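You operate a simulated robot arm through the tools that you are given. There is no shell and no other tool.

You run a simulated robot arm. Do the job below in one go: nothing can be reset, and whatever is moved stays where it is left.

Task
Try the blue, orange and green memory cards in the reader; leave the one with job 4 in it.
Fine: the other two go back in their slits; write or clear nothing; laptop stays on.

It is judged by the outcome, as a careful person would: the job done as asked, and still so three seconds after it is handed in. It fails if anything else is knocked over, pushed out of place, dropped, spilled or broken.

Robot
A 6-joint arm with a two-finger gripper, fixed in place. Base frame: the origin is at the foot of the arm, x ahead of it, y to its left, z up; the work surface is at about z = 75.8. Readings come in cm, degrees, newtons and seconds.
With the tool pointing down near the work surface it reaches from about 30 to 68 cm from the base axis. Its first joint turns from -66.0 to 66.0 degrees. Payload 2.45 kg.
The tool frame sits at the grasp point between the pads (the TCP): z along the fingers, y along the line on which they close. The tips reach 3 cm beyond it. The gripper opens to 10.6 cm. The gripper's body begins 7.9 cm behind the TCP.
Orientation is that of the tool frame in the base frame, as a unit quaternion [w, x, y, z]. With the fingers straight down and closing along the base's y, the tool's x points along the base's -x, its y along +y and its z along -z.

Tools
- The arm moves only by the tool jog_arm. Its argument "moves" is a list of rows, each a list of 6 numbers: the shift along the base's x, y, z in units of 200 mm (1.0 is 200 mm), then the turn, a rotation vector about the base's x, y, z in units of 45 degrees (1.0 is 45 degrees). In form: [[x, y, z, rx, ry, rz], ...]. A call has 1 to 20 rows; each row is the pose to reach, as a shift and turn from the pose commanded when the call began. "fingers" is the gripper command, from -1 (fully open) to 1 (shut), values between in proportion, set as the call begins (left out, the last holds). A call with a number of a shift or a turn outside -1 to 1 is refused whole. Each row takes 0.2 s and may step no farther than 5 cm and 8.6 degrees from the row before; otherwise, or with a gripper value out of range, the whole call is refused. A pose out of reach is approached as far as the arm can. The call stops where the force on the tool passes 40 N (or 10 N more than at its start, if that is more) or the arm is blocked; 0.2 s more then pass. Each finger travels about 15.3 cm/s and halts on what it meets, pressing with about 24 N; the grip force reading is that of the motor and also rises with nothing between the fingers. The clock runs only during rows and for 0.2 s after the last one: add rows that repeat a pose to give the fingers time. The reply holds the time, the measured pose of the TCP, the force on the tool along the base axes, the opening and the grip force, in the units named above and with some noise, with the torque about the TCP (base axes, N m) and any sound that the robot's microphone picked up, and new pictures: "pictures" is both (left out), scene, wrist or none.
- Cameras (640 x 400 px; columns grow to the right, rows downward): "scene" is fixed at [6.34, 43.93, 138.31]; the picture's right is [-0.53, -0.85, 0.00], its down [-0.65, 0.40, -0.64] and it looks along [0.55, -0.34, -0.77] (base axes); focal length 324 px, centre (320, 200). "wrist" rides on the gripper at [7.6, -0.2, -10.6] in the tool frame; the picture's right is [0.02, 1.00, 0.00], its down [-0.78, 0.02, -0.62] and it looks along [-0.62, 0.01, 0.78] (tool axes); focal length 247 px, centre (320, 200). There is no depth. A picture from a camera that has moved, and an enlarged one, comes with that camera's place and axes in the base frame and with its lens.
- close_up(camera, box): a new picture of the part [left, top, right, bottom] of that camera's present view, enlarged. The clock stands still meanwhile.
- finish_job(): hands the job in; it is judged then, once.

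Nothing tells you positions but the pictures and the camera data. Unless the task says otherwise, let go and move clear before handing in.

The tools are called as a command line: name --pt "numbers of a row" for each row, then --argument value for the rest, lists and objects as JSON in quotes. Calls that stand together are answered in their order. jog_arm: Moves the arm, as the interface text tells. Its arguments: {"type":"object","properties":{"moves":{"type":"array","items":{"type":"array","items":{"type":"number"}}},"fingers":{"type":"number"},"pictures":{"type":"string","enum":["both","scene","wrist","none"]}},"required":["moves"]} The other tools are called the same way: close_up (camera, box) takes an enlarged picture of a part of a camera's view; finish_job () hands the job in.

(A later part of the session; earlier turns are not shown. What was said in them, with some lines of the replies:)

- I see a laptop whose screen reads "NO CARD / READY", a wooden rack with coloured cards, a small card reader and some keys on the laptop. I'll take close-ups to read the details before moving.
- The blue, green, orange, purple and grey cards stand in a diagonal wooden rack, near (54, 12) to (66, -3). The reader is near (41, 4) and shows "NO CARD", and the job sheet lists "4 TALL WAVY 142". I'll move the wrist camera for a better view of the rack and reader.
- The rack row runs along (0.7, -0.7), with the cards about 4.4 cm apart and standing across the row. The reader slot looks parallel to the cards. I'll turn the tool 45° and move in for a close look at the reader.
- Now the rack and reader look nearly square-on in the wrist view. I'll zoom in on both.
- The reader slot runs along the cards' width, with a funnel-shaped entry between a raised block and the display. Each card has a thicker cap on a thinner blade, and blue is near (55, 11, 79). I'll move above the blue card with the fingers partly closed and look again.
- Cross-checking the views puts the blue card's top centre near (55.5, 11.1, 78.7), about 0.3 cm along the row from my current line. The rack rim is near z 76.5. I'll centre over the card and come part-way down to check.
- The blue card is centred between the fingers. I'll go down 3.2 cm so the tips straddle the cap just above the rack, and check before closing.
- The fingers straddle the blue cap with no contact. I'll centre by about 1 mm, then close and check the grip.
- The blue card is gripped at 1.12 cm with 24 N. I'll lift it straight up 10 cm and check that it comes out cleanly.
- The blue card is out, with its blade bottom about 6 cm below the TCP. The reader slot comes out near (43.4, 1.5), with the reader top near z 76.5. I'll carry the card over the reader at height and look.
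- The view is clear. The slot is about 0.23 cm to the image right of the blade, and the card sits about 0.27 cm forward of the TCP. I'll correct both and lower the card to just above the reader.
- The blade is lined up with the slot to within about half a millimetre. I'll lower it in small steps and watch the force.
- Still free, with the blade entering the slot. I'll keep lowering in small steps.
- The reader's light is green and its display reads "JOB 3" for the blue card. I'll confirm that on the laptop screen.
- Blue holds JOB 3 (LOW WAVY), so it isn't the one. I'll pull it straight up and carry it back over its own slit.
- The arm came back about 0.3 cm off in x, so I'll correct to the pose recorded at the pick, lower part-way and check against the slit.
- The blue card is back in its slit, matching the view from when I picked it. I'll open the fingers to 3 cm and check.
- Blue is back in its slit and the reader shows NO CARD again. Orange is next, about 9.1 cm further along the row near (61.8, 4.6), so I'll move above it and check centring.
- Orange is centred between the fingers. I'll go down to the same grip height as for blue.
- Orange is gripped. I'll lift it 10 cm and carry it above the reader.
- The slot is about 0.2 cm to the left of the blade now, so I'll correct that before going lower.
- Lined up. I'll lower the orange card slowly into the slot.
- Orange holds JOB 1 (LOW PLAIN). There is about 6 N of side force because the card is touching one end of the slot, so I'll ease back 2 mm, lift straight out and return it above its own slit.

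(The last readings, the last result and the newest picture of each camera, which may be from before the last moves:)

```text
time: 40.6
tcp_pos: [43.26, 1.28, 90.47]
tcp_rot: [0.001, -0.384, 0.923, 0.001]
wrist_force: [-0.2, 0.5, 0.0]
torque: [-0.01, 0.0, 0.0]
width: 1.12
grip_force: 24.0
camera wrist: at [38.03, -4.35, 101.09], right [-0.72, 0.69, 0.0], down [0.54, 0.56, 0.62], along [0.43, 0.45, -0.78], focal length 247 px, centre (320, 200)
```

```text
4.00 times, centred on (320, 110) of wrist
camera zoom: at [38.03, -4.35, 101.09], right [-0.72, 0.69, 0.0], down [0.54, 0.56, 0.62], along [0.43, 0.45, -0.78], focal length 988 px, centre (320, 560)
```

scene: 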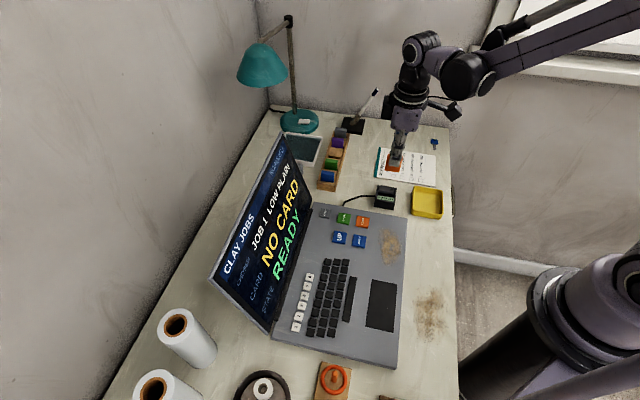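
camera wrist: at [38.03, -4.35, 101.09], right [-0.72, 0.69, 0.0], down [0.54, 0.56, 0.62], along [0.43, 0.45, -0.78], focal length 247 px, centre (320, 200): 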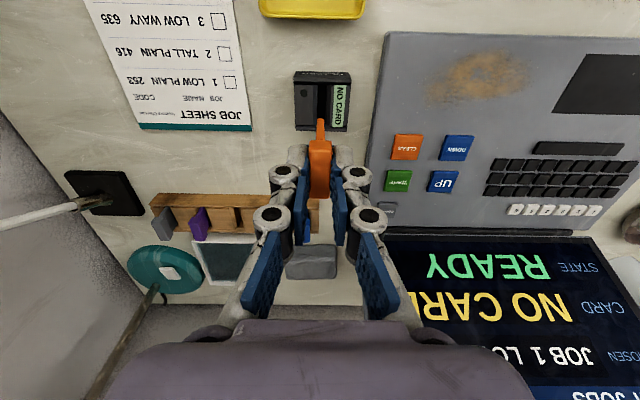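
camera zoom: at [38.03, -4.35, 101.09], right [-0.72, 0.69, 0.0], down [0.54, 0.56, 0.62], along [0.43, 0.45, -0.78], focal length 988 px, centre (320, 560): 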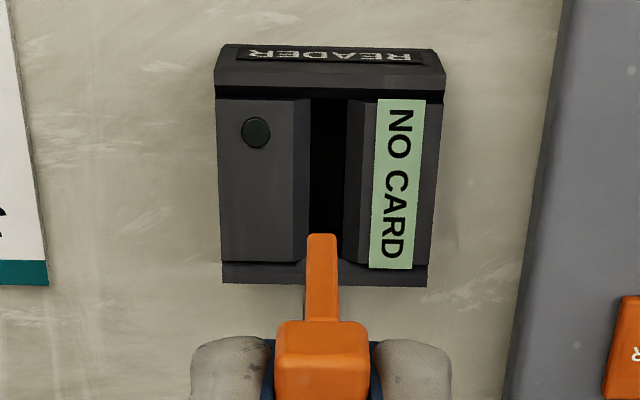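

jog_arm --pt "0.155 0.0285 0 0 0 0" --pt "0.31 0.057 0 0 0 0" --pt "0.465 0.0855 0 0 0 0" --pt "0.62 0.114 0 0 0 0" --pt "0.775 0.1425 0 0 0 0" --pt "0.93 0.171 0 0 0 0" --pt "0.93 0.171 0 0 0 0" --pt "0.93 0.171 0 0 0 0" --fingers 1 --pictures "wrist"

close_up --camera "wrist" --box '[260, 60, 380, 160]'

```text
time: 42.4
tcp_pos: [61.67, 4.72, 90.07]
tcp_rot: [0.0, -0.383, 0.924, 0.002]
wrist_force: [0.9, 0.1, -0.5]
torque: [-0.02, 0.03, -0.01]
width: 1.09
grip_force: 23.7
camera wrist: at [56.39, -0.93, 100.73], right [-0.72, 0.69, 0.0], down [0.54, 0.56, 0.62], along [0.43, 0.45, -0.78], focal length 247 px, centre (320, 200)
```

wrist: 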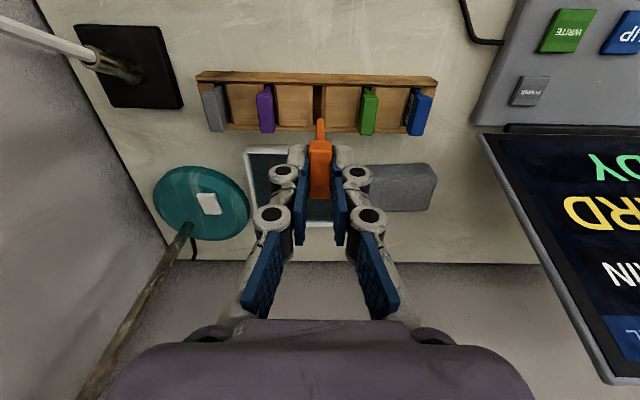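

```text
4.00 times, centred on (320, 110) of wrist
camera zoom: at [56.39, -0.93, 100.73], right [-0.72, 0.69, 0.0], down [0.54, 0.56, 0.62], along [0.43, 0.45, -0.78], focal length 988 px, centre (320, 560)
```

zoom: 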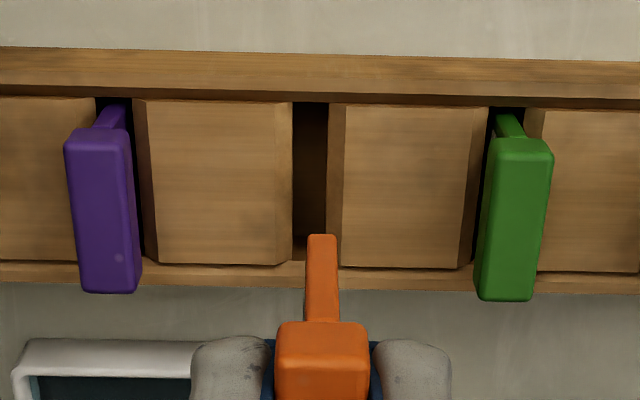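

jog_arm --pt "0.012 -0.001 0 0 0 0" --pt "0.012 -0.001 -0.1 0 0 0" --pt "0.012 -0.001 -0.2 0 0 0" --pt "0.012 -0.001 -0.25 0 0 0" --pt "0.012 -0.001 -0.25 0 0 0" --fingers 1 --pictures "wrist"

close_up --camera "wrist" --box '[260, 60, 380, 160]'

```text
time: 43.6
tcp_pos: [61.73, 4.82, 85.13]
tcp_rot: [0.0, -0.383, 0.924, 0.001]
wrist_force: [-0.2, -0.2, -0.3]
torque: [0.01, -0.04, -0.01]
width: 1.12
grip_force: 24.5
camera wrist: at [56.61, -0.87, 95.81], right [-0.72, 0.69, 0.0], down [0.54, 0.57, 0.62], along [0.43, 0.45, -0.78], focal length 247 px, centre (320, 200)
```

wrist: 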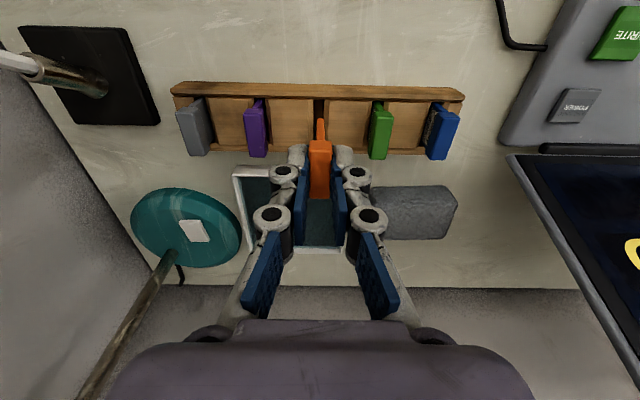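

```text
4.00 times, centred on (320, 110) of wrist
camera zoom: at [56.61, -0.87, 95.81], right [-0.72, 0.69, 0.0], down [0.54, 0.57, 0.62], along [0.43, 0.45, -0.78], focal length 988 px, centre (320, 560)
```

zoom: 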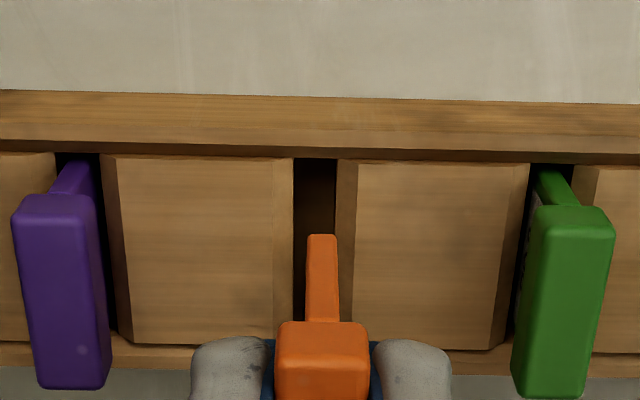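

jog_arm --pt "0.003 -0.0035 0 0 0 0" --pt "0.003 -0.0035 -0.03 0 0 0" --pt "0.003 -0.0035 -0.06 0 0 0" --pt "0.003 -0.0035 -0.09 0 0 0" --pt "0.003 -0.0035 -0.12 0 0 0" --pt "0.003 -0.0035 -0.12 0 0 0" --fingers 1 --pictures "wrist"

close_up --camera "wrist" --box '[260, 80, 380, 180]'

```text
time: 45.0
tcp_pos: [61.97, 4.69, 82.8]
tcp_rot: [0.0, -0.383, 0.924, 0.001]
wrist_force: [-0.4, -0.6, -0.4]
torque: [0.0, 0.01, 0.02]
width: 1.11
grip_force: 23.7
camera wrist: at [56.81, -0.99, 93.43], right [-0.72, 0.69, 0.0], down [0.54, 0.56, 0.62], along [0.43, 0.45, -0.78], focal length 247 px, centre (320, 200)
```

wrist: 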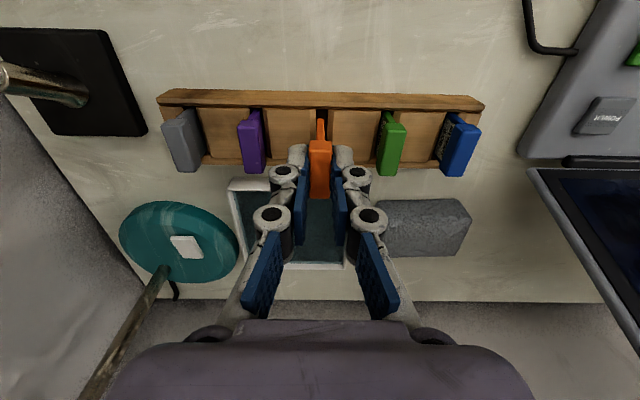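

```text
4.00 times, centred on (320, 130) of wrist
camera zoom: at [56.81, -0.99, 93.43], right [-0.72, 0.69, 0.0], down [0.54, 0.56, 0.62], along [0.43, 0.45, -0.78], focal length 988 px, centre (320, 480)
```

zoom: 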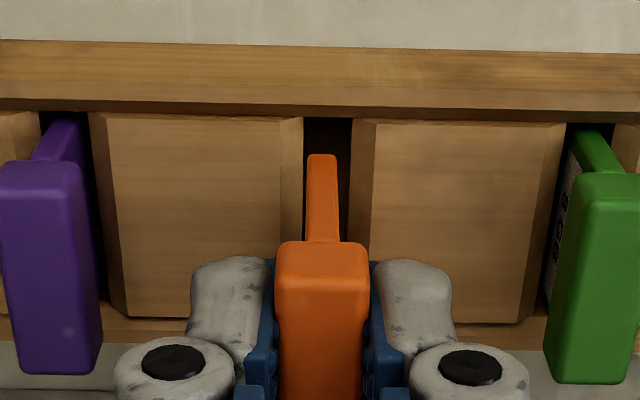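

jog_arm --pt "-0.005 0.002 0 0 0 0" --pt "-0.005 0.002 -0.03 0 0 0" --pt "-0.005 0.002 -0.06 0 0 0" --pt "-0.005 0.002 -0.06 0 0 0" --fingers 1 --pictures "wrist"

close_up --camera "wrist" --box '[260, 80, 380, 180]'

```text
time: 46.0
tcp_pos: [62.03, 4.66, 81.58]
tcp_rot: [0.0, -0.383, 0.924, 0.001]
wrist_force: [0.4, -0.4, -0.1]
torque: [-0.01, -0.01, 0.03]
width: 1.11
grip_force: 24.1
camera wrist: at [56.77, -0.93, 92.27], right [-0.72, 0.69, 0.0], down [0.54, 0.57, 0.62], along [0.43, 0.45, -0.78], focal length 247 px, centre (320, 200)
```

wrist: 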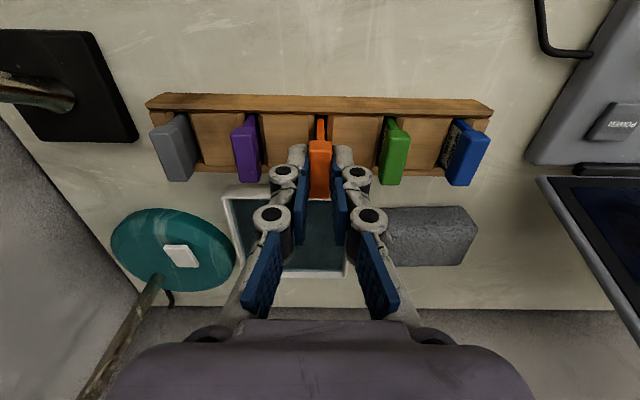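

```text
4.00 times, centred on (320, 130) of wrist
camera zoom: at [56.77, -0.93, 92.27], right [-0.72, 0.69, 0.0], down [0.54, 0.57, 0.62], along [0.43, 0.45, -0.78], focal length 988 px, centre (320, 480)
```

zoom: 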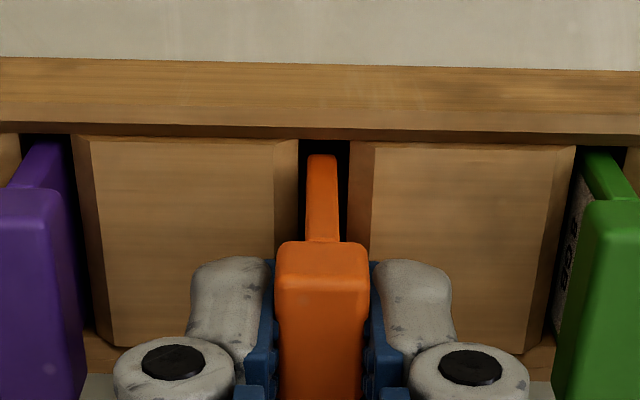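

jog_arm --pt "-0.003 -0.001 -0.02 0 0 0" --pt "-0.003 -0.001 -0.04 0 0 0" --pt "-0.003 -0.001 -0.0655 0 0 0" --pt "-0.003 -0.001 -0.0655 0 0 0" --fingers 1 --pictures "wrist"

close_up --camera "wrist" --box '[240, 90, 400, 220]'

close_up --camera "scene" --box '[310, 120, 370, 200]'

```text
time: 47.0
tcp_pos: [61.89, 4.62, 80.29]
tcp_rot: [0.0, -0.384, 0.923, 0.001]
wrist_force: [-0.2, 0.6, -0.4]
torque: [0.04, 0.01, 0.02]
width: 1.12
grip_force: 23.9
camera wrist: at [56.68, -0.99, 90.89], right [-0.72, 0.69, 0.0], down [0.54, 0.56, 0.62], along [0.43, 0.45, -0.78], focal length 247 px, centre (320, 200)
```

wrist: 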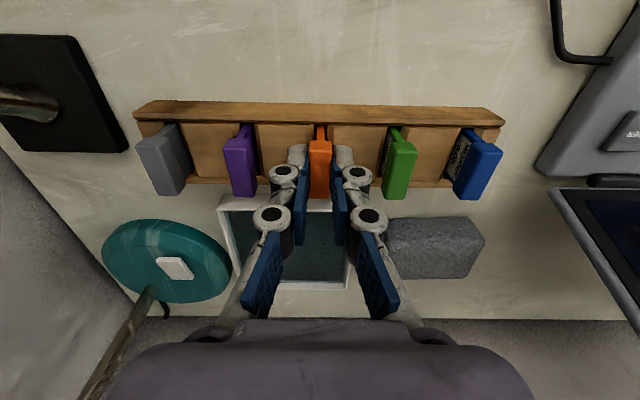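

```text
3.08 times, centred on (320, 155) of wrist
camera zoom: at [56.68, -0.99, 90.89], right [-0.72, 0.69, 0.0], down [0.54, 0.56, 0.62], along [0.43, 0.45, -0.78], focal length 760 px, centre (320, 338)
```

zoom: 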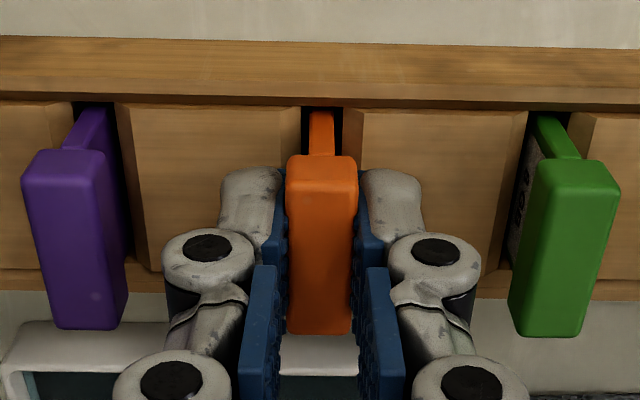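

```text
5.00 times, centred on (340, 160) of scene
camera zoom: at [6.34, 43.93, 138.31], right [-0.53, -0.85, 0.0], down [-0.65, 0.4, -0.64], along [0.55, -0.34, -0.77], focal length 1617 px, centre (220, 400)
```

zoom: 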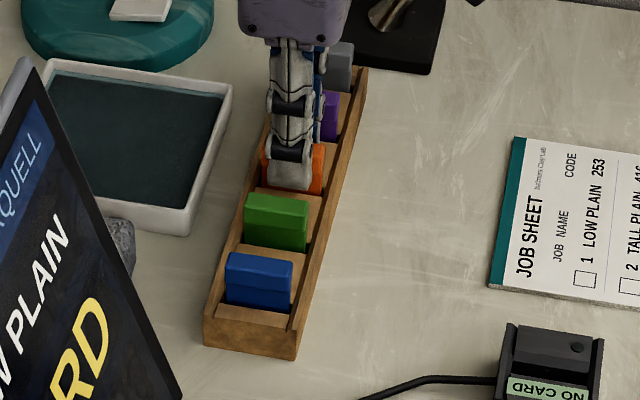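

Orange is back where it was. I'll open, rise, and move over the green card midway between the blue and orange pick poses.

jog_arm --pt "0 0 0 0 0 0" --pt "0 0 0 0 0 0" --pt "0 0 0 0 0 0" --fingers 0.434 --pictures "wrist"

jog_arm --pt "0 0 0.05 0 0 0" --pt "0 0 0.1 0 0 0" --pt "0 0 0.2 0 0 0" --pt "0 0 0.3 0 0 0" --pt "-0.08 0.08 0.3 0 0 0" --pt "-0.1635 0.164 0.3 0 0 0" --pt "-0.1635 0.164 0.2 0 0 0" --pt "-0.1635 0.164 0.165 0 0 0" --pt "-0.1635 0.164 0.165 0 0 0" --fingers 0.434 --pictures "both"

close_up --camera "wrist" --box '[240, 70, 400, 200]'

close_up --camera "scene" --box '[310, 120, 370, 200]'

```text
time: 47.8
tcp_pos: [61.9, 4.66, 80.26]
tcp_rot: [0.001, -0.383, 0.924, 0.001]
wrist_force: [0.2, 0.4, -0.8]
torque: [0.01, 0.01, 0.03]
width: 3.0
grip_force: 0.1
camera wrist: at [56.67, -0.98, 90.91], right [-0.72, 0.69, 0.0], down [0.54, 0.56, 0.62], along [0.43, 0.45, -0.78], focal length 247 px, centre (320, 200)
```

wrist: 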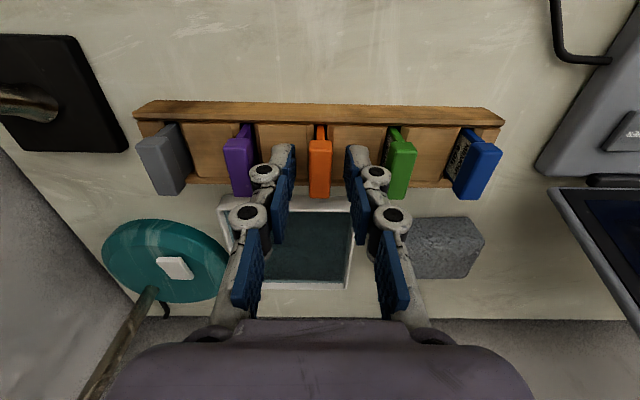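

```text
time: 49.8
tcp_pos: [58.48, 7.95, 83.78]
tcp_rot: [0.001, -0.384, 0.923, 0.0]
wrist_force: [-0.1, -1.2, -0.9]
torque: [0.0, 0.01, 0.02]
width: 2.99
grip_force: 0.1
camera wrist: at [53.3, 2.33, 94.34], right [-0.72, 0.69, 0.0], down [0.54, 0.56, 0.62], along [0.43, 0.45, -0.78], focal length 247 px, centre (320, 200)
```

scene: 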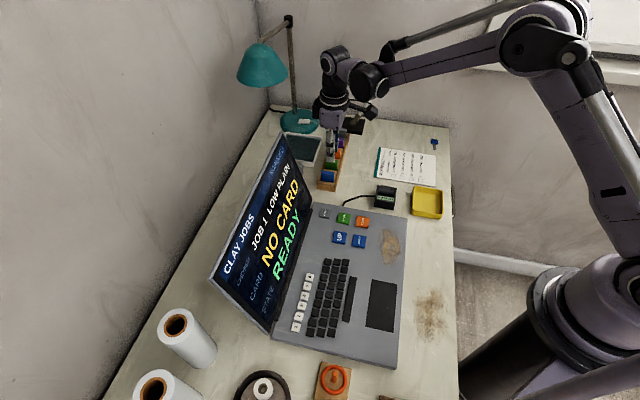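
wrist: 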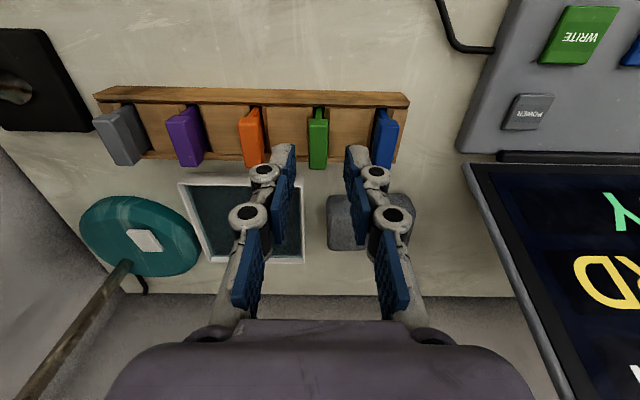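

```text
3.08 times, centred on (320, 135) of wrist
camera zoom: at [53.3, 2.33, 94.34], right [-0.72, 0.69, 0.0], down [0.54, 0.56, 0.62], along [0.43, 0.45, -0.78], focal length 760 px, centre (320, 400)
```

zoom: 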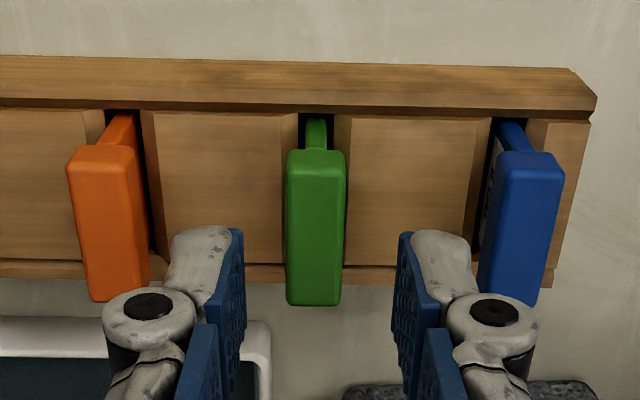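

```text
5.00 times, centred on (340, 160) of scene
camera zoom: at [6.34, 43.93, 138.31], right [-0.53, -0.85, 0.0], down [-0.65, 0.4, -0.64], along [0.55, -0.34, -0.77], focal length 1617 px, centre (220, 400)
```

zoom: 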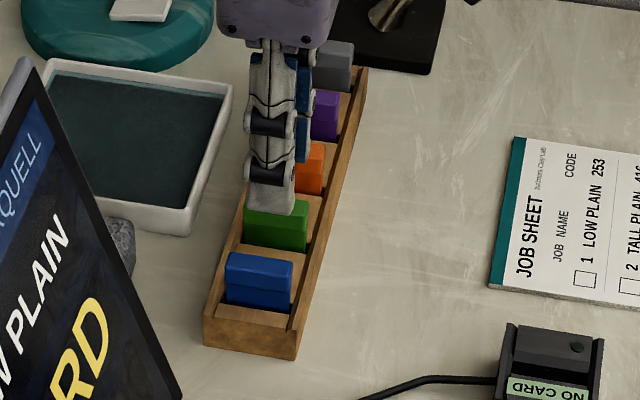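

Green is 1 mm left of centre. I'll correct that, go down to grip height and check.

jog_arm --pt "0.0035 -0.0035 0 0 0 0" --pt "0.0035 -0.0035 -0.04 0 0 0" --pt "0.0035 -0.0035 -0.08 0 0 0" --pt "0.0035 -0.0035 -0.12 0 0 0" --pt "0.0035 -0.0035 -0.173 0 0 0" --pt "0.0035 -0.0035 -0.173 0 0 0" --fingers 0.434 --pictures "wrist"

close_up --camera "wrist" --box '[240, 90, 400, 220]'

```text
time: 51.2
tcp_pos: [58.69, 7.97, 80.19]
tcp_rot: [0.0, -0.383, 0.924, 0.001]
wrist_force: [0.0, -0.3, -0.8]
torque: [0.0, -0.01, 0.03]
width: 3.0
grip_force: 0.0
camera wrist: at [53.48, 2.35, 90.83], right [-0.72, 0.69, 0.0], down [0.54, 0.56, 0.62], along [0.43, 0.45, -0.78], focal length 247 px, centre (320, 200)
```

wrist: 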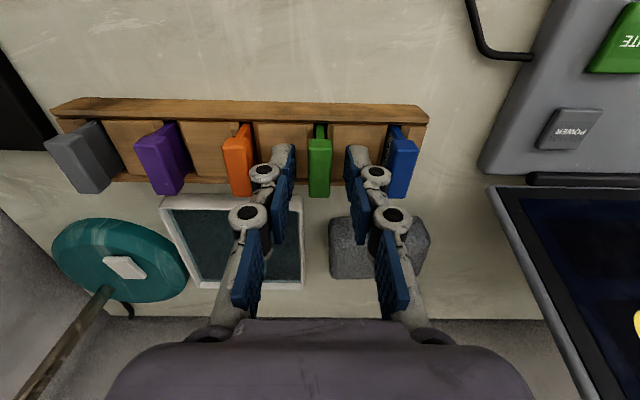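

```text
3.08 times, centred on (320, 155) of wrist
camera zoom: at [53.48, 2.35, 90.83], right [-0.72, 0.69, 0.0], down [0.54, 0.56, 0.62], along [0.43, 0.45, -0.78], focal length 760 px, centre (320, 338)
```

zoom: 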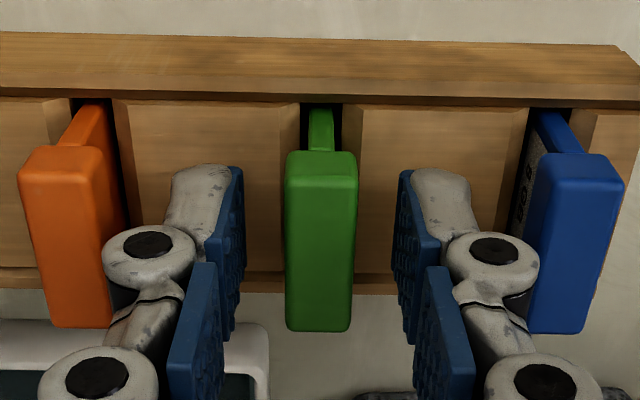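

jog_arm --pt "0 0 0 0 0 0" --pt "0 0 0 0 0 0" --pt "0 0 0 0 0 0" --fingers 1 --pictures "wrist"

close_up --camera "wrist" --box '[240, 90, 400, 220]'

```text
time: 52.0
tcp_pos: [58.71, 7.92, 80.28]
tcp_rot: [0.001, -0.384, 0.923, 0.001]
wrist_force: [0.3, 0.0, 0.8]
torque: [-0.01, 0.02, 0.0]
width: 1.11
grip_force: 23.7
camera wrist: at [53.48, 2.34, 90.84], right [-0.72, 0.69, 0.0], down [0.54, 0.56, 0.62], along [0.43, 0.45, -0.78], focal length 247 px, centre (320, 200)
```

wrist: 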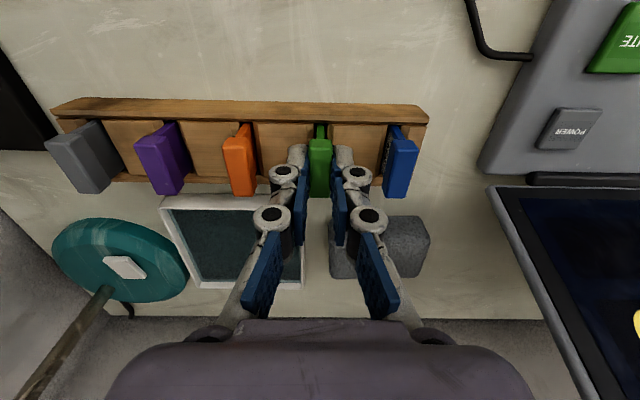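

```text
3.08 times, centred on (320, 155) of wrist
camera zoom: at [53.48, 2.34, 90.84], right [-0.72, 0.69, 0.0], down [0.54, 0.56, 0.62], along [0.43, 0.45, -0.78], focal length 760 px, centre (320, 338)
```

zoom: 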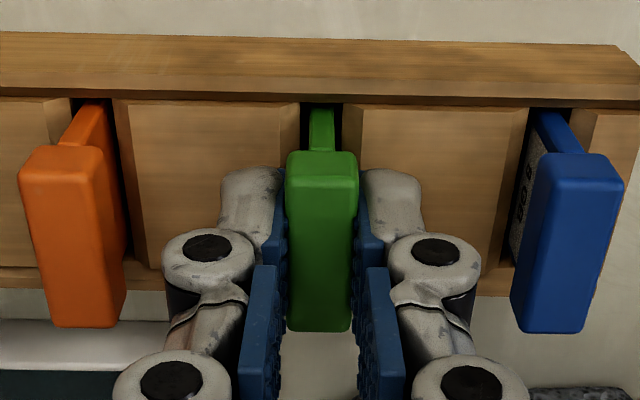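

Green is gripped. I'll lift it and carry it above the reader.

jog_arm --pt "0 0 0.05 0 0 0" --pt "0 0 0.1 0 0 0" --pt "0 0 0.2 0 0 0" --pt "0 0 0.3 0 0 0" --pt "0 0 0.4 0 0 0" --pt "0 0 0.5 0 0 0" --pt "-0.155 -0.065 0.5 0 0 0" --pt "-0.31 -0.13 0.5 0 0 0" --pt "-0.465 -0.195 0.5 0 0 0" --pt "-0.62 -0.26 0.5 0 0 0" --pt "-0.7775 -0.326 0.5 0 0 0" --pt "-0.7775 -0.326 0.4 0 0 0" --pt "-0.7775 -0.326 0.3 0 0 0" --pt "-0.7775 -0.326 0.25 0 0 0" --pt "-0.7775 -0.326 0.25 0 0 0" --fingers 1 --pictures "both"

close_up --camera "wrist" --box '[270, 60, 370, 160]'

close_up --camera "scene" --box '[310, 120, 370, 200]'

```text
time: 55.2
tcp_pos: [43.15, 1.53, 85.39]
tcp_rot: [0.001, -0.384, 0.923, 0.002]
wrist_force: [0.3, -0.7, -0.3]
torque: [-0.01, 0.01, -0.02]
width: 1.1
grip_force: 23.8
camera wrist: at [37.98, -4.05, 95.97], right [-0.72, 0.69, 0.0], down [0.54, 0.56, 0.62], along [0.43, 0.45, -0.78], focal length 247 px, centre (320, 200)
```

scene: 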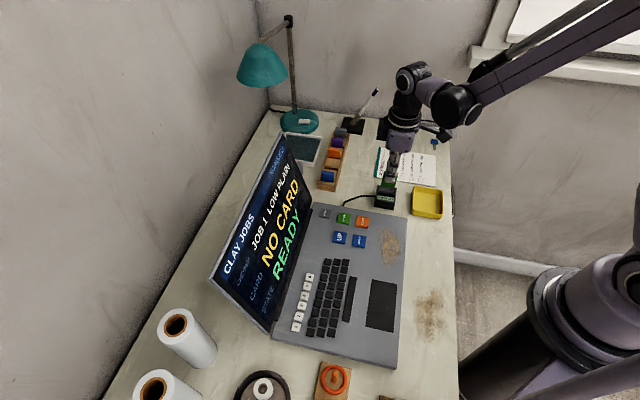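
wrist: 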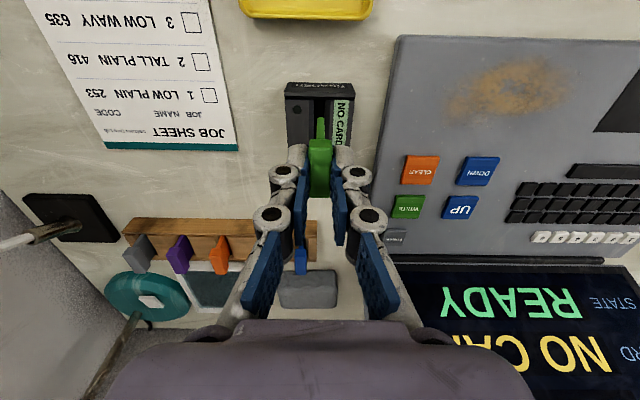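

```text
4.00 times, centred on (320, 110) of wrist
camera zoom: at [37.98, -4.05, 95.97], right [-0.72, 0.69, 0.0], down [0.54, 0.56, 0.62], along [0.43, 0.45, -0.78], focal length 988 px, centre (320, 560)
```

zoom: 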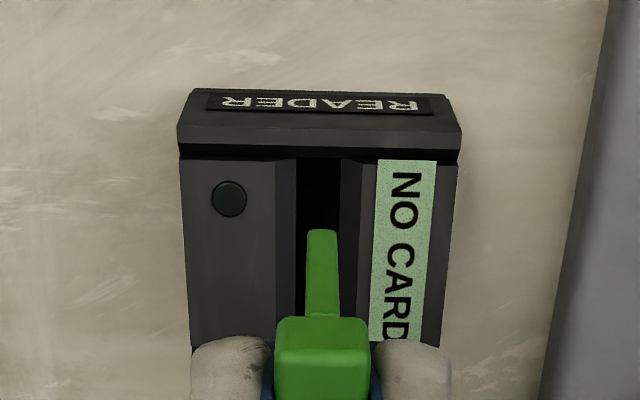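

```text
5.00 times, centred on (340, 160) of scene
camera zoom: at [6.34, 43.93, 138.31], right [-0.53, -0.85, 0.0], down [-0.65, 0.4, -0.64], along [0.55, -0.34, -0.77], focal length 1617 px, centre (220, 400)
```

zoom: 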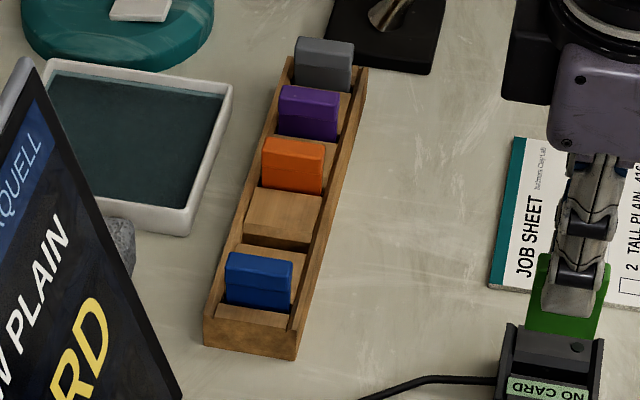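

jog_arm --pt "0 -0.005 0 0 0 0" --pt "0 -0.005 -0.03 0 0 0" --pt "0 -0.005 -0.06 0 0 0" --pt "0 -0.005 -0.085 0 0 0" --pt "0 -0.005 -0.085 0 0 0" --fingers 1 --pictures "wrist"

close_up --camera "wrist" --box '[270, 60, 370, 160]'

```text
time: 56.4
tcp_pos: [43.22, 1.3, 83.69]
tcp_rot: [0.0, -0.383, 0.924, 0.001]
wrist_force: [0.0, -0.7, 0.7]
torque: [-0.02, 0.02, 0.02]
width: 1.13
grip_force: 24.8
camera wrist: at [37.96, -4.27, 94.21], right [-0.72, 0.69, 0.0], down [0.54, 0.56, 0.62], along [0.43, 0.45, -0.78], focal length 247 px, centre (320, 200)
```

wrist: 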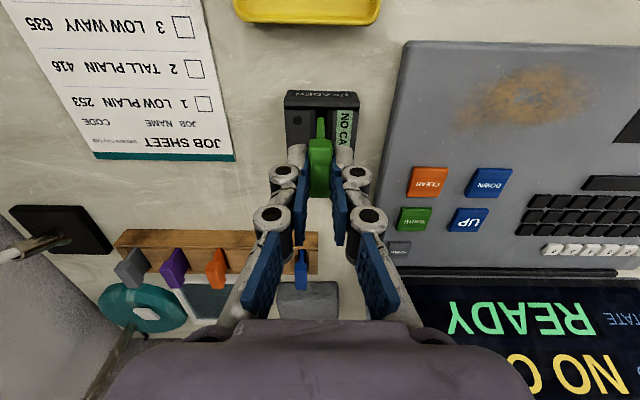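

```text
4.00 times, centred on (320, 110) of wrist
camera zoom: at [37.96, -4.27, 94.21], right [-0.72, 0.69, 0.0], down [0.54, 0.56, 0.62], along [0.43, 0.45, -0.78], focal length 988 px, centre (320, 560)
```

zoom: 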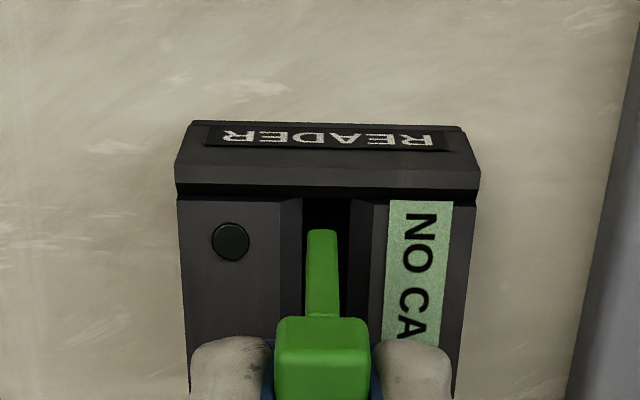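

jog_arm --pt "0.001 0.005 0 0 0 0" --pt "0.001 0.005 -0.015 0 0 0" --pt "0.001 0.005 -0.03 0 0 0" --pt "0.001 0.005 -0.045 0 0 0" --pt "0.001 0.005 -0.06 0 0 0" --pt "0.001 0.005 -0.075 0 0 0" --pt "0.001 0.005 -0.09 0 0 0" --pt "0.001 0.005 -0.09 0 0 0" --fingers 1 --pictures "wrist"

close_up --camera "wrist" --box '[270, 60, 370, 160]'

close_up --camera "scene" --box '[350, 150, 430, 220]'

```text
time: 58.2
tcp_pos: [43.18, 1.5, 81.78]
tcp_rot: [0.0, -0.384, 0.924, 0.001]
wrist_force: [0.9, 0.1, -0.3]
torque: [-0.04, 0.03, 0.01]
width: 1.11
grip_force: 23.8
camera wrist: at [37.98, -4.17, 92.34], right [-0.72, 0.69, 0.0], down [0.54, 0.56, 0.62], along [0.43, 0.45, -0.78], focal length 247 px, centre (320, 200)
```

wrist: 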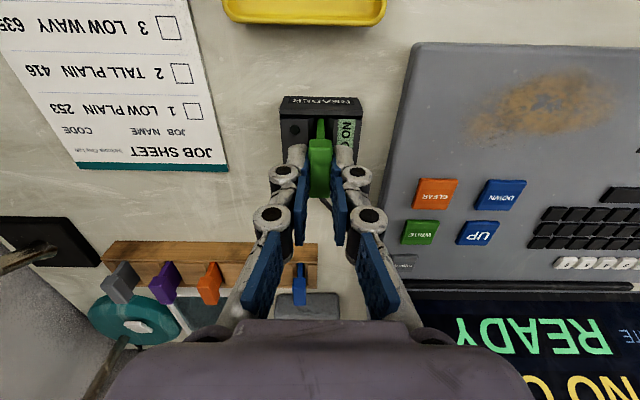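

```text
4.00 times, centred on (320, 110) of wrist
camera zoom: at [37.98, -4.17, 92.34], right [-0.72, 0.69, 0.0], down [0.54, 0.56, 0.62], along [0.43, 0.45, -0.78], focal length 988 px, centre (320, 560)
```

zoom: 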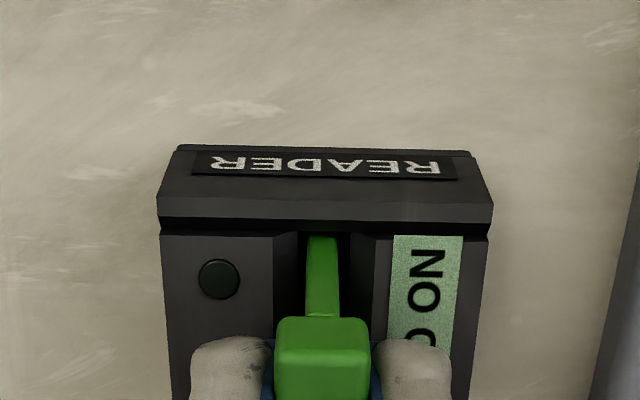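

```text
5.71 times, centred on (390, 185) of scene
camera zoom: at [6.34, 43.93, 138.31], right [-0.53, -0.85, 0.0], down [-0.65, 0.4, -0.64], along [0.55, -0.34, -0.77], focal length 1848 px, centre (-80, 286)
```

zoom: 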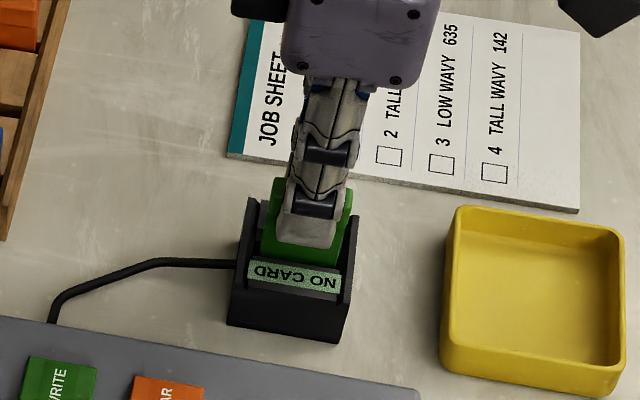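

jog_arm --pt "0 0 -0.0125 0 0 0" --pt "0 0 -0.025 0 0 0" --pt "0 0 -0.0375 0 0 0" --pt "0 0 -0.05 0 0 0" --pt "0 0 -0.0625 0 0 0" --pt "0 0 -0.0725 0 0 0" --pt "0 0 -0.0725 0 0 0" --fingers 1 --pictures "both"

close_up --camera "wrist" --box '[270, 60, 370, 160]'

close_up --camera "scene" --box '[350, 150, 430, 220]'

close_up --camera "scene" --box '[200, 130, 420, 340]'

```text
time: 59.8
tcp_pos: [43.23, 1.39, 80.39]
tcp_rot: [0.001, -0.383, 0.924, 0.001]
wrist_force: [0.2, 0.5, 0.5]
torque: [0.03, 0.02, 0.0]
width: 1.11
grip_force: 23.5
camera wrist: at [37.99, -4.2, 90.96], right [-0.72, 0.69, 0.0], down [0.54, 0.56, 0.62], along [0.43, 0.45, -0.78], focal length 247 px, centre (320, 200)
```

scene: 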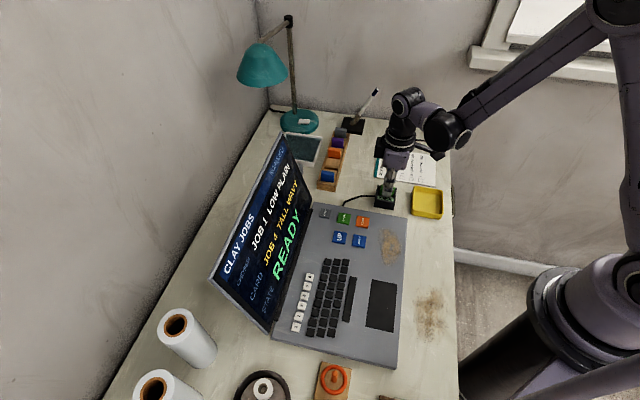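
wrist: 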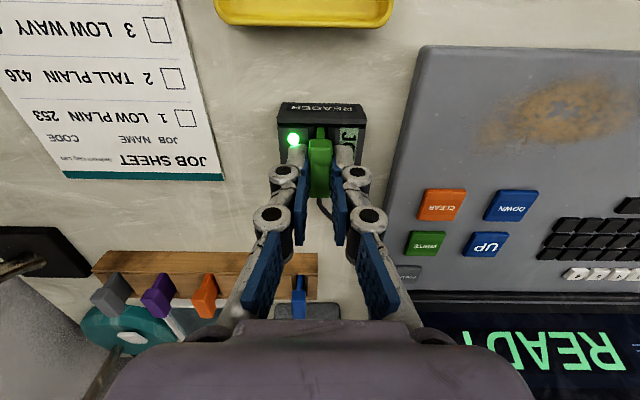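

```text
4.00 times, centred on (320, 110) of wrist
camera zoom: at [37.99, -4.2, 90.96], right [-0.72, 0.69, 0.0], down [0.54, 0.56, 0.62], along [0.43, 0.45, -0.78], focal length 988 px, centre (320, 560)
```

zoom: 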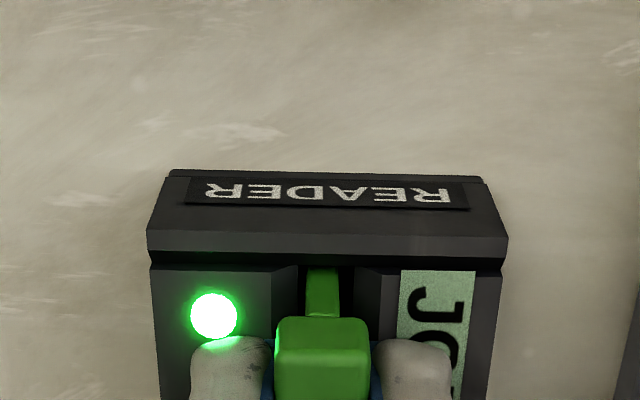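

```text
5.71 times, centred on (390, 185) of scene
camera zoom: at [6.34, 43.93, 138.31], right [-0.53, -0.85, 0.0], down [-0.65, 0.4, -0.64], along [0.55, -0.34, -0.77], focal length 1848 px, centre (-80, 286)
```

zoom: 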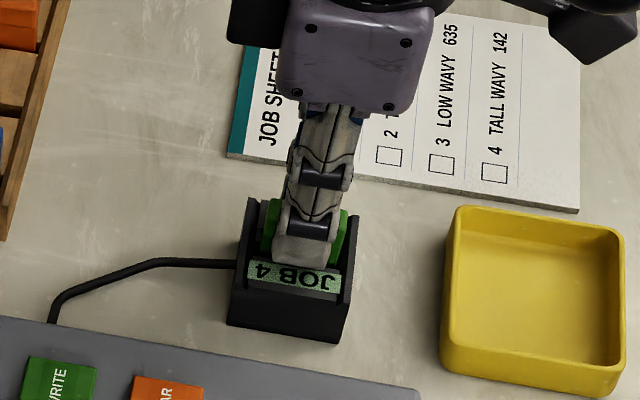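

```text
1.90 times, centred on (310, 235) of scene
camera zoom: at [6.34, 43.93, 138.31], right [-0.53, -0.85, 0.0], down [-0.65, 0.4, -0.64], along [0.55, -0.34, -0.77], focal length 616 px, centre (339, 133)
```

zoom: 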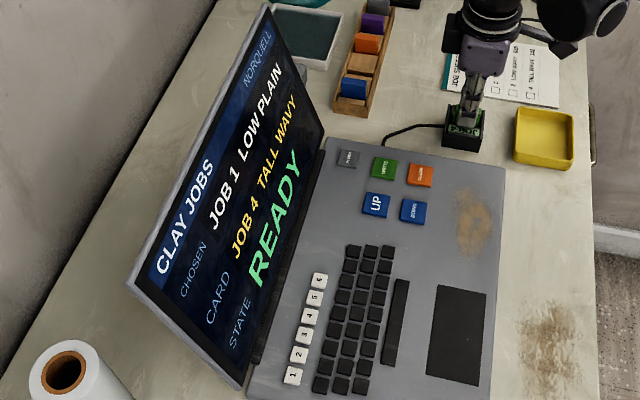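

Green is the one: both the reader and the laptop show JOB 4 TALL WAVY. I'll lower it gently to the slot floor so it doesn't drop when released.

jog_arm --pt "0 0 -0.005 0 0 0" --pt "0 0 -0.0075 0 0 0" --pt "0 0 -0.0075 0 0 0" --fingers 1 --pictures "none"

```text
time: 60.6
tcp_pos: [43.27, 1.3, 80.25]
tcp_rot: [0.0, -0.384, 0.924, 0.001]
wrist_force: [0.3, -0.3, 9.4]
torque: [-0.05, -0.01, -0.03]
width: 1.09
grip_force: 23.7
```

The card is seated on the slot floor with 9 N of contact. I'll release gently and check.

jog_arm --pt "0 0 0.005 0 0 0" --pt "0 0 0.005 0 0 0" --fingers 1 --pictures "none"

jog_arm --pt "0 0 0 0 0 0" --pt "0 0 0 0 0 0" --pt "0 0 0 0 0 0" --fingers 0.5 --pictures "both"

close_up --camera "wrist" --box '[240, 90, 400, 220]'

close_up --camera "scene" --box '[350, 150, 430, 220]'

```text
time: 61.2
tcp_pos: [43.17, 1.39, 80.25]
tcp_rot: [0.001, -0.383, 0.924, 0.002]
wrist_force: [-0.6, -1.2, 1.5]
torque: [-0.07, 0.04, -0.01]
width: 1.1
grip_force: 23.9
```

```text
time: 62.0
tcp_pos: [43.17, 1.44, 80.16]
tcp_rot: [0.0, -0.384, 0.923, 0.001]
wrist_force: [0.3, -0.3, 0.2]
torque: [-0.04, 0.02, 0.0]
width: 2.63
grip_force: 0.0
camera wrist: at [37.98, -4.16, 90.82], right [-0.72, 0.69, 0.0], down [0.54, 0.56, 0.62], along [0.43, 0.45, -0.78], focal length 247 px, centre (320, 200)
```

scene: 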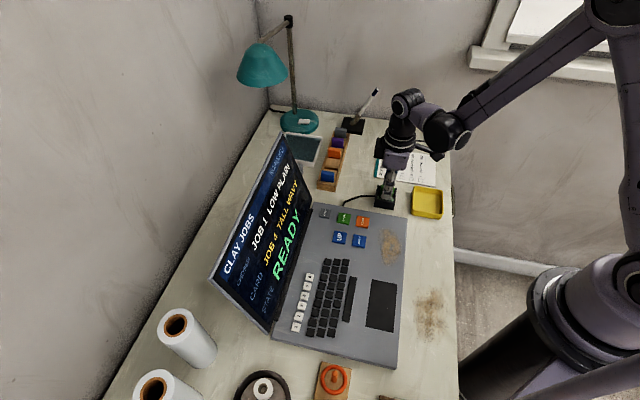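
wrist: 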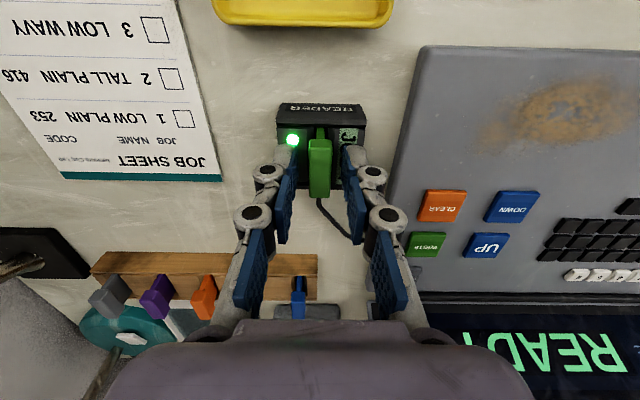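

```text
3.08 times, centred on (320, 155) of wrist
camera zoom: at [37.98, -4.16, 90.82], right [-0.72, 0.69, 0.0], down [0.54, 0.56, 0.62], along [0.43, 0.45, -0.78], focal length 760 px, centre (320, 338)
```

zoom: 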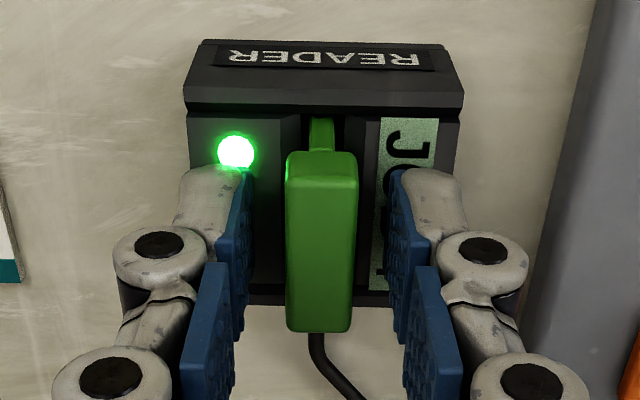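

```text
5.71 times, centred on (390, 185) of scene
camera zoom: at [6.34, 43.93, 138.31], right [-0.53, -0.85, 0.0], down [-0.65, 0.4, -0.64], along [0.55, -0.34, -0.77], focal length 1848 px, centre (-80, 286)
```

zoom: 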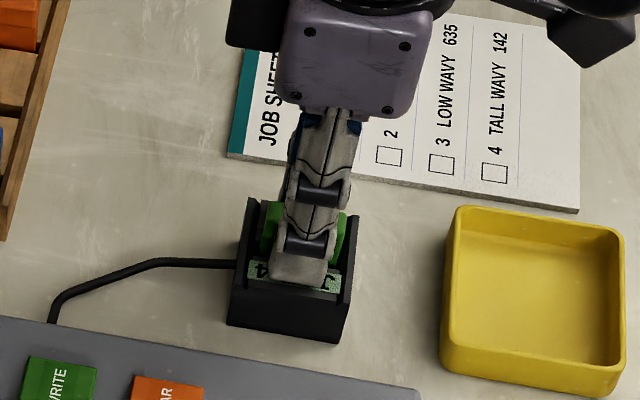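

The green card stands in the reader, released, with the light still green. I'll lift straight up and back off clear of everything.

jog_arm --pt "0 0 0.02 0 0 0" --pt "0 0 0.05 0 0 0" --pt "0 0 0.1 0 0 0" --pt "0 0 0.2 0 0 0" --pt "0 0 0.35 0 0 0" --pt "0 0 0.5 0 0 0" --pt "0 0 0.65 0 0 0" --pt "-0.1 -0.1 0.75 0 0 0" --pt "-0.2 -0.2 0.75 0 0 0" --pt "-0.25 -0.35 0.75 0 0 0" --pt "-0.25 -0.35 0.75 0 0 0" --fingers 0.5 --pictures "both"

close_up --camera "scene" --box '[300, 110, 460, 225]'

close_up --camera "scene" --box '[200, 130, 420, 340]'

close_up --camera "scene" --box '[310, 120, 370, 200]'

```text
time: 64.4
tcp_pos: [38.32, -5.57, 95.52]
tcp_rot: [0.0, -0.383, 0.924, 0.001]
wrist_force: [-0.1, 0.4, 0.5]
torque: [0.0, -0.02, 0.0]
width: 2.69
grip_force: 0.1
camera wrist: at [33.05, -11.21, 106.1], right [-0.72, 0.69, 0.0], down [0.54, 0.57, 0.62], along [0.43, 0.45, -0.78], focal length 247 px, centre (320, 200)
```

scene: 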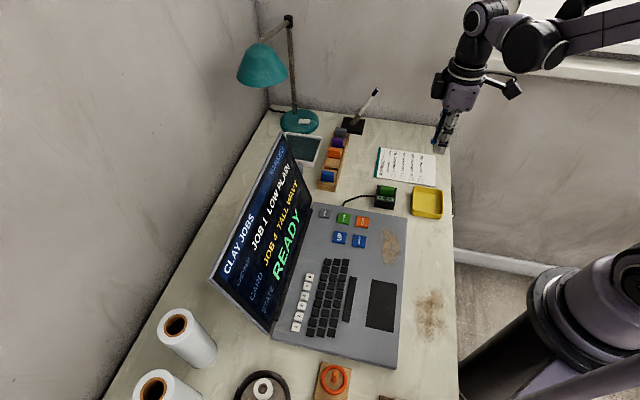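
wrist: 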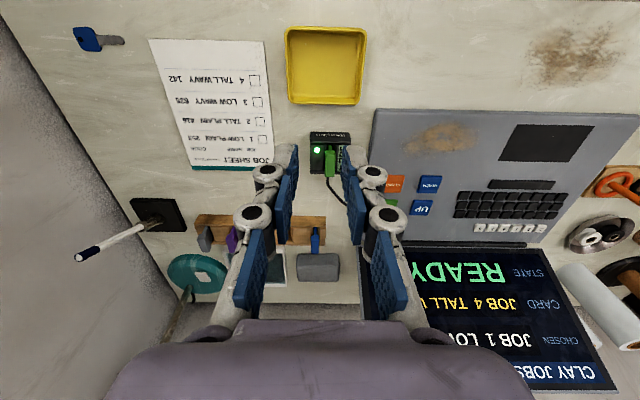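

```text
3.48 times, centred on (380, 168) of scene
camera zoom: at [6.34, 43.93, 138.31], right [-0.53, -0.85, 0.0], down [-0.65, 0.4, -0.64], along [0.55, -0.34, -0.77], focal length 1125 px, centre (111, 313)
```

zoom: 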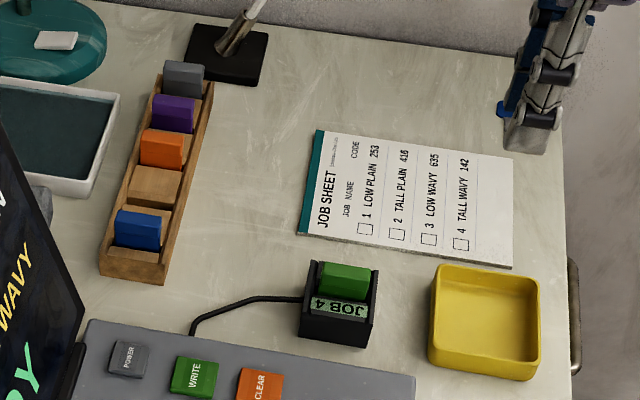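

```text
1.90 times, centred on (310, 235) of scene
camera zoom: at [6.34, 43.93, 138.31], right [-0.53, -0.85, 0.0], down [-0.65, 0.4, -0.64], along [0.55, -0.34, -0.77], focal length 616 px, centre (339, 133)
```

zoom: 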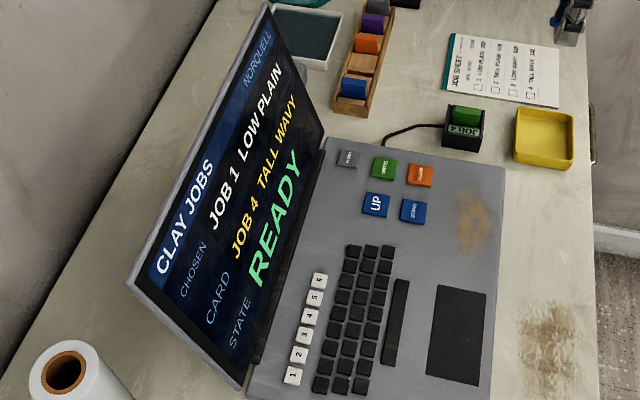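

```text
5.00 times, centred on (340, 160) of scene
camera zoom: at [6.34, 43.93, 138.31], right [-0.53, -0.85, 0.0], down [-0.65, 0.4, -0.64], along [0.55, -0.34, -0.77], focal length 1617 px, centre (220, 400)
```

zoom: 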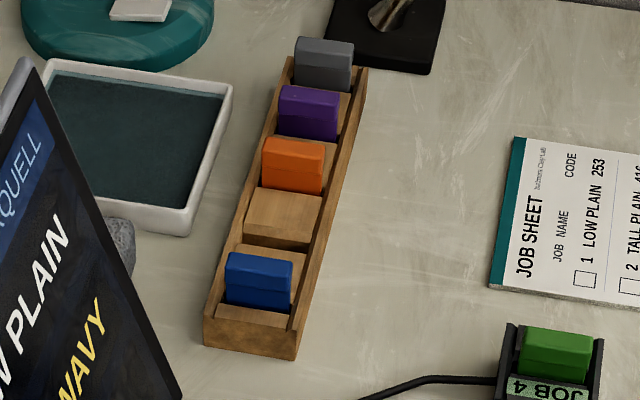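

The green card sits in the reader, and both displays show JOB 4 TALL WAVY. Blue and orange are back in their own slits, the laptop is on and READY, and the arm is clear, so I'm handing the job in.

finish_job

```text
The job is handed in.
```

The green card is the one with job 4. It is in the reader, and both the reader and the laptop show JOB 4 (TALL WAVY).

| Card | Job shown | Where it is now |
|---|---|---|
| Blue | Job 3, LOW WAVY | Back in its own slit |
| Orange | Job 1, LOW PLAIN | Back in its own slit |
| Green | Job 4, TALL WAVY | In the reader |

I pressed no keys, so nothing was written or cleared, and the laptop is still on and showing READY. The orange card pressed lightly against one end of the reader slot, with about 6 N of side force. I eased it back, and the reader did not move. The arm had let go and was clear of the table when I handed the job in.
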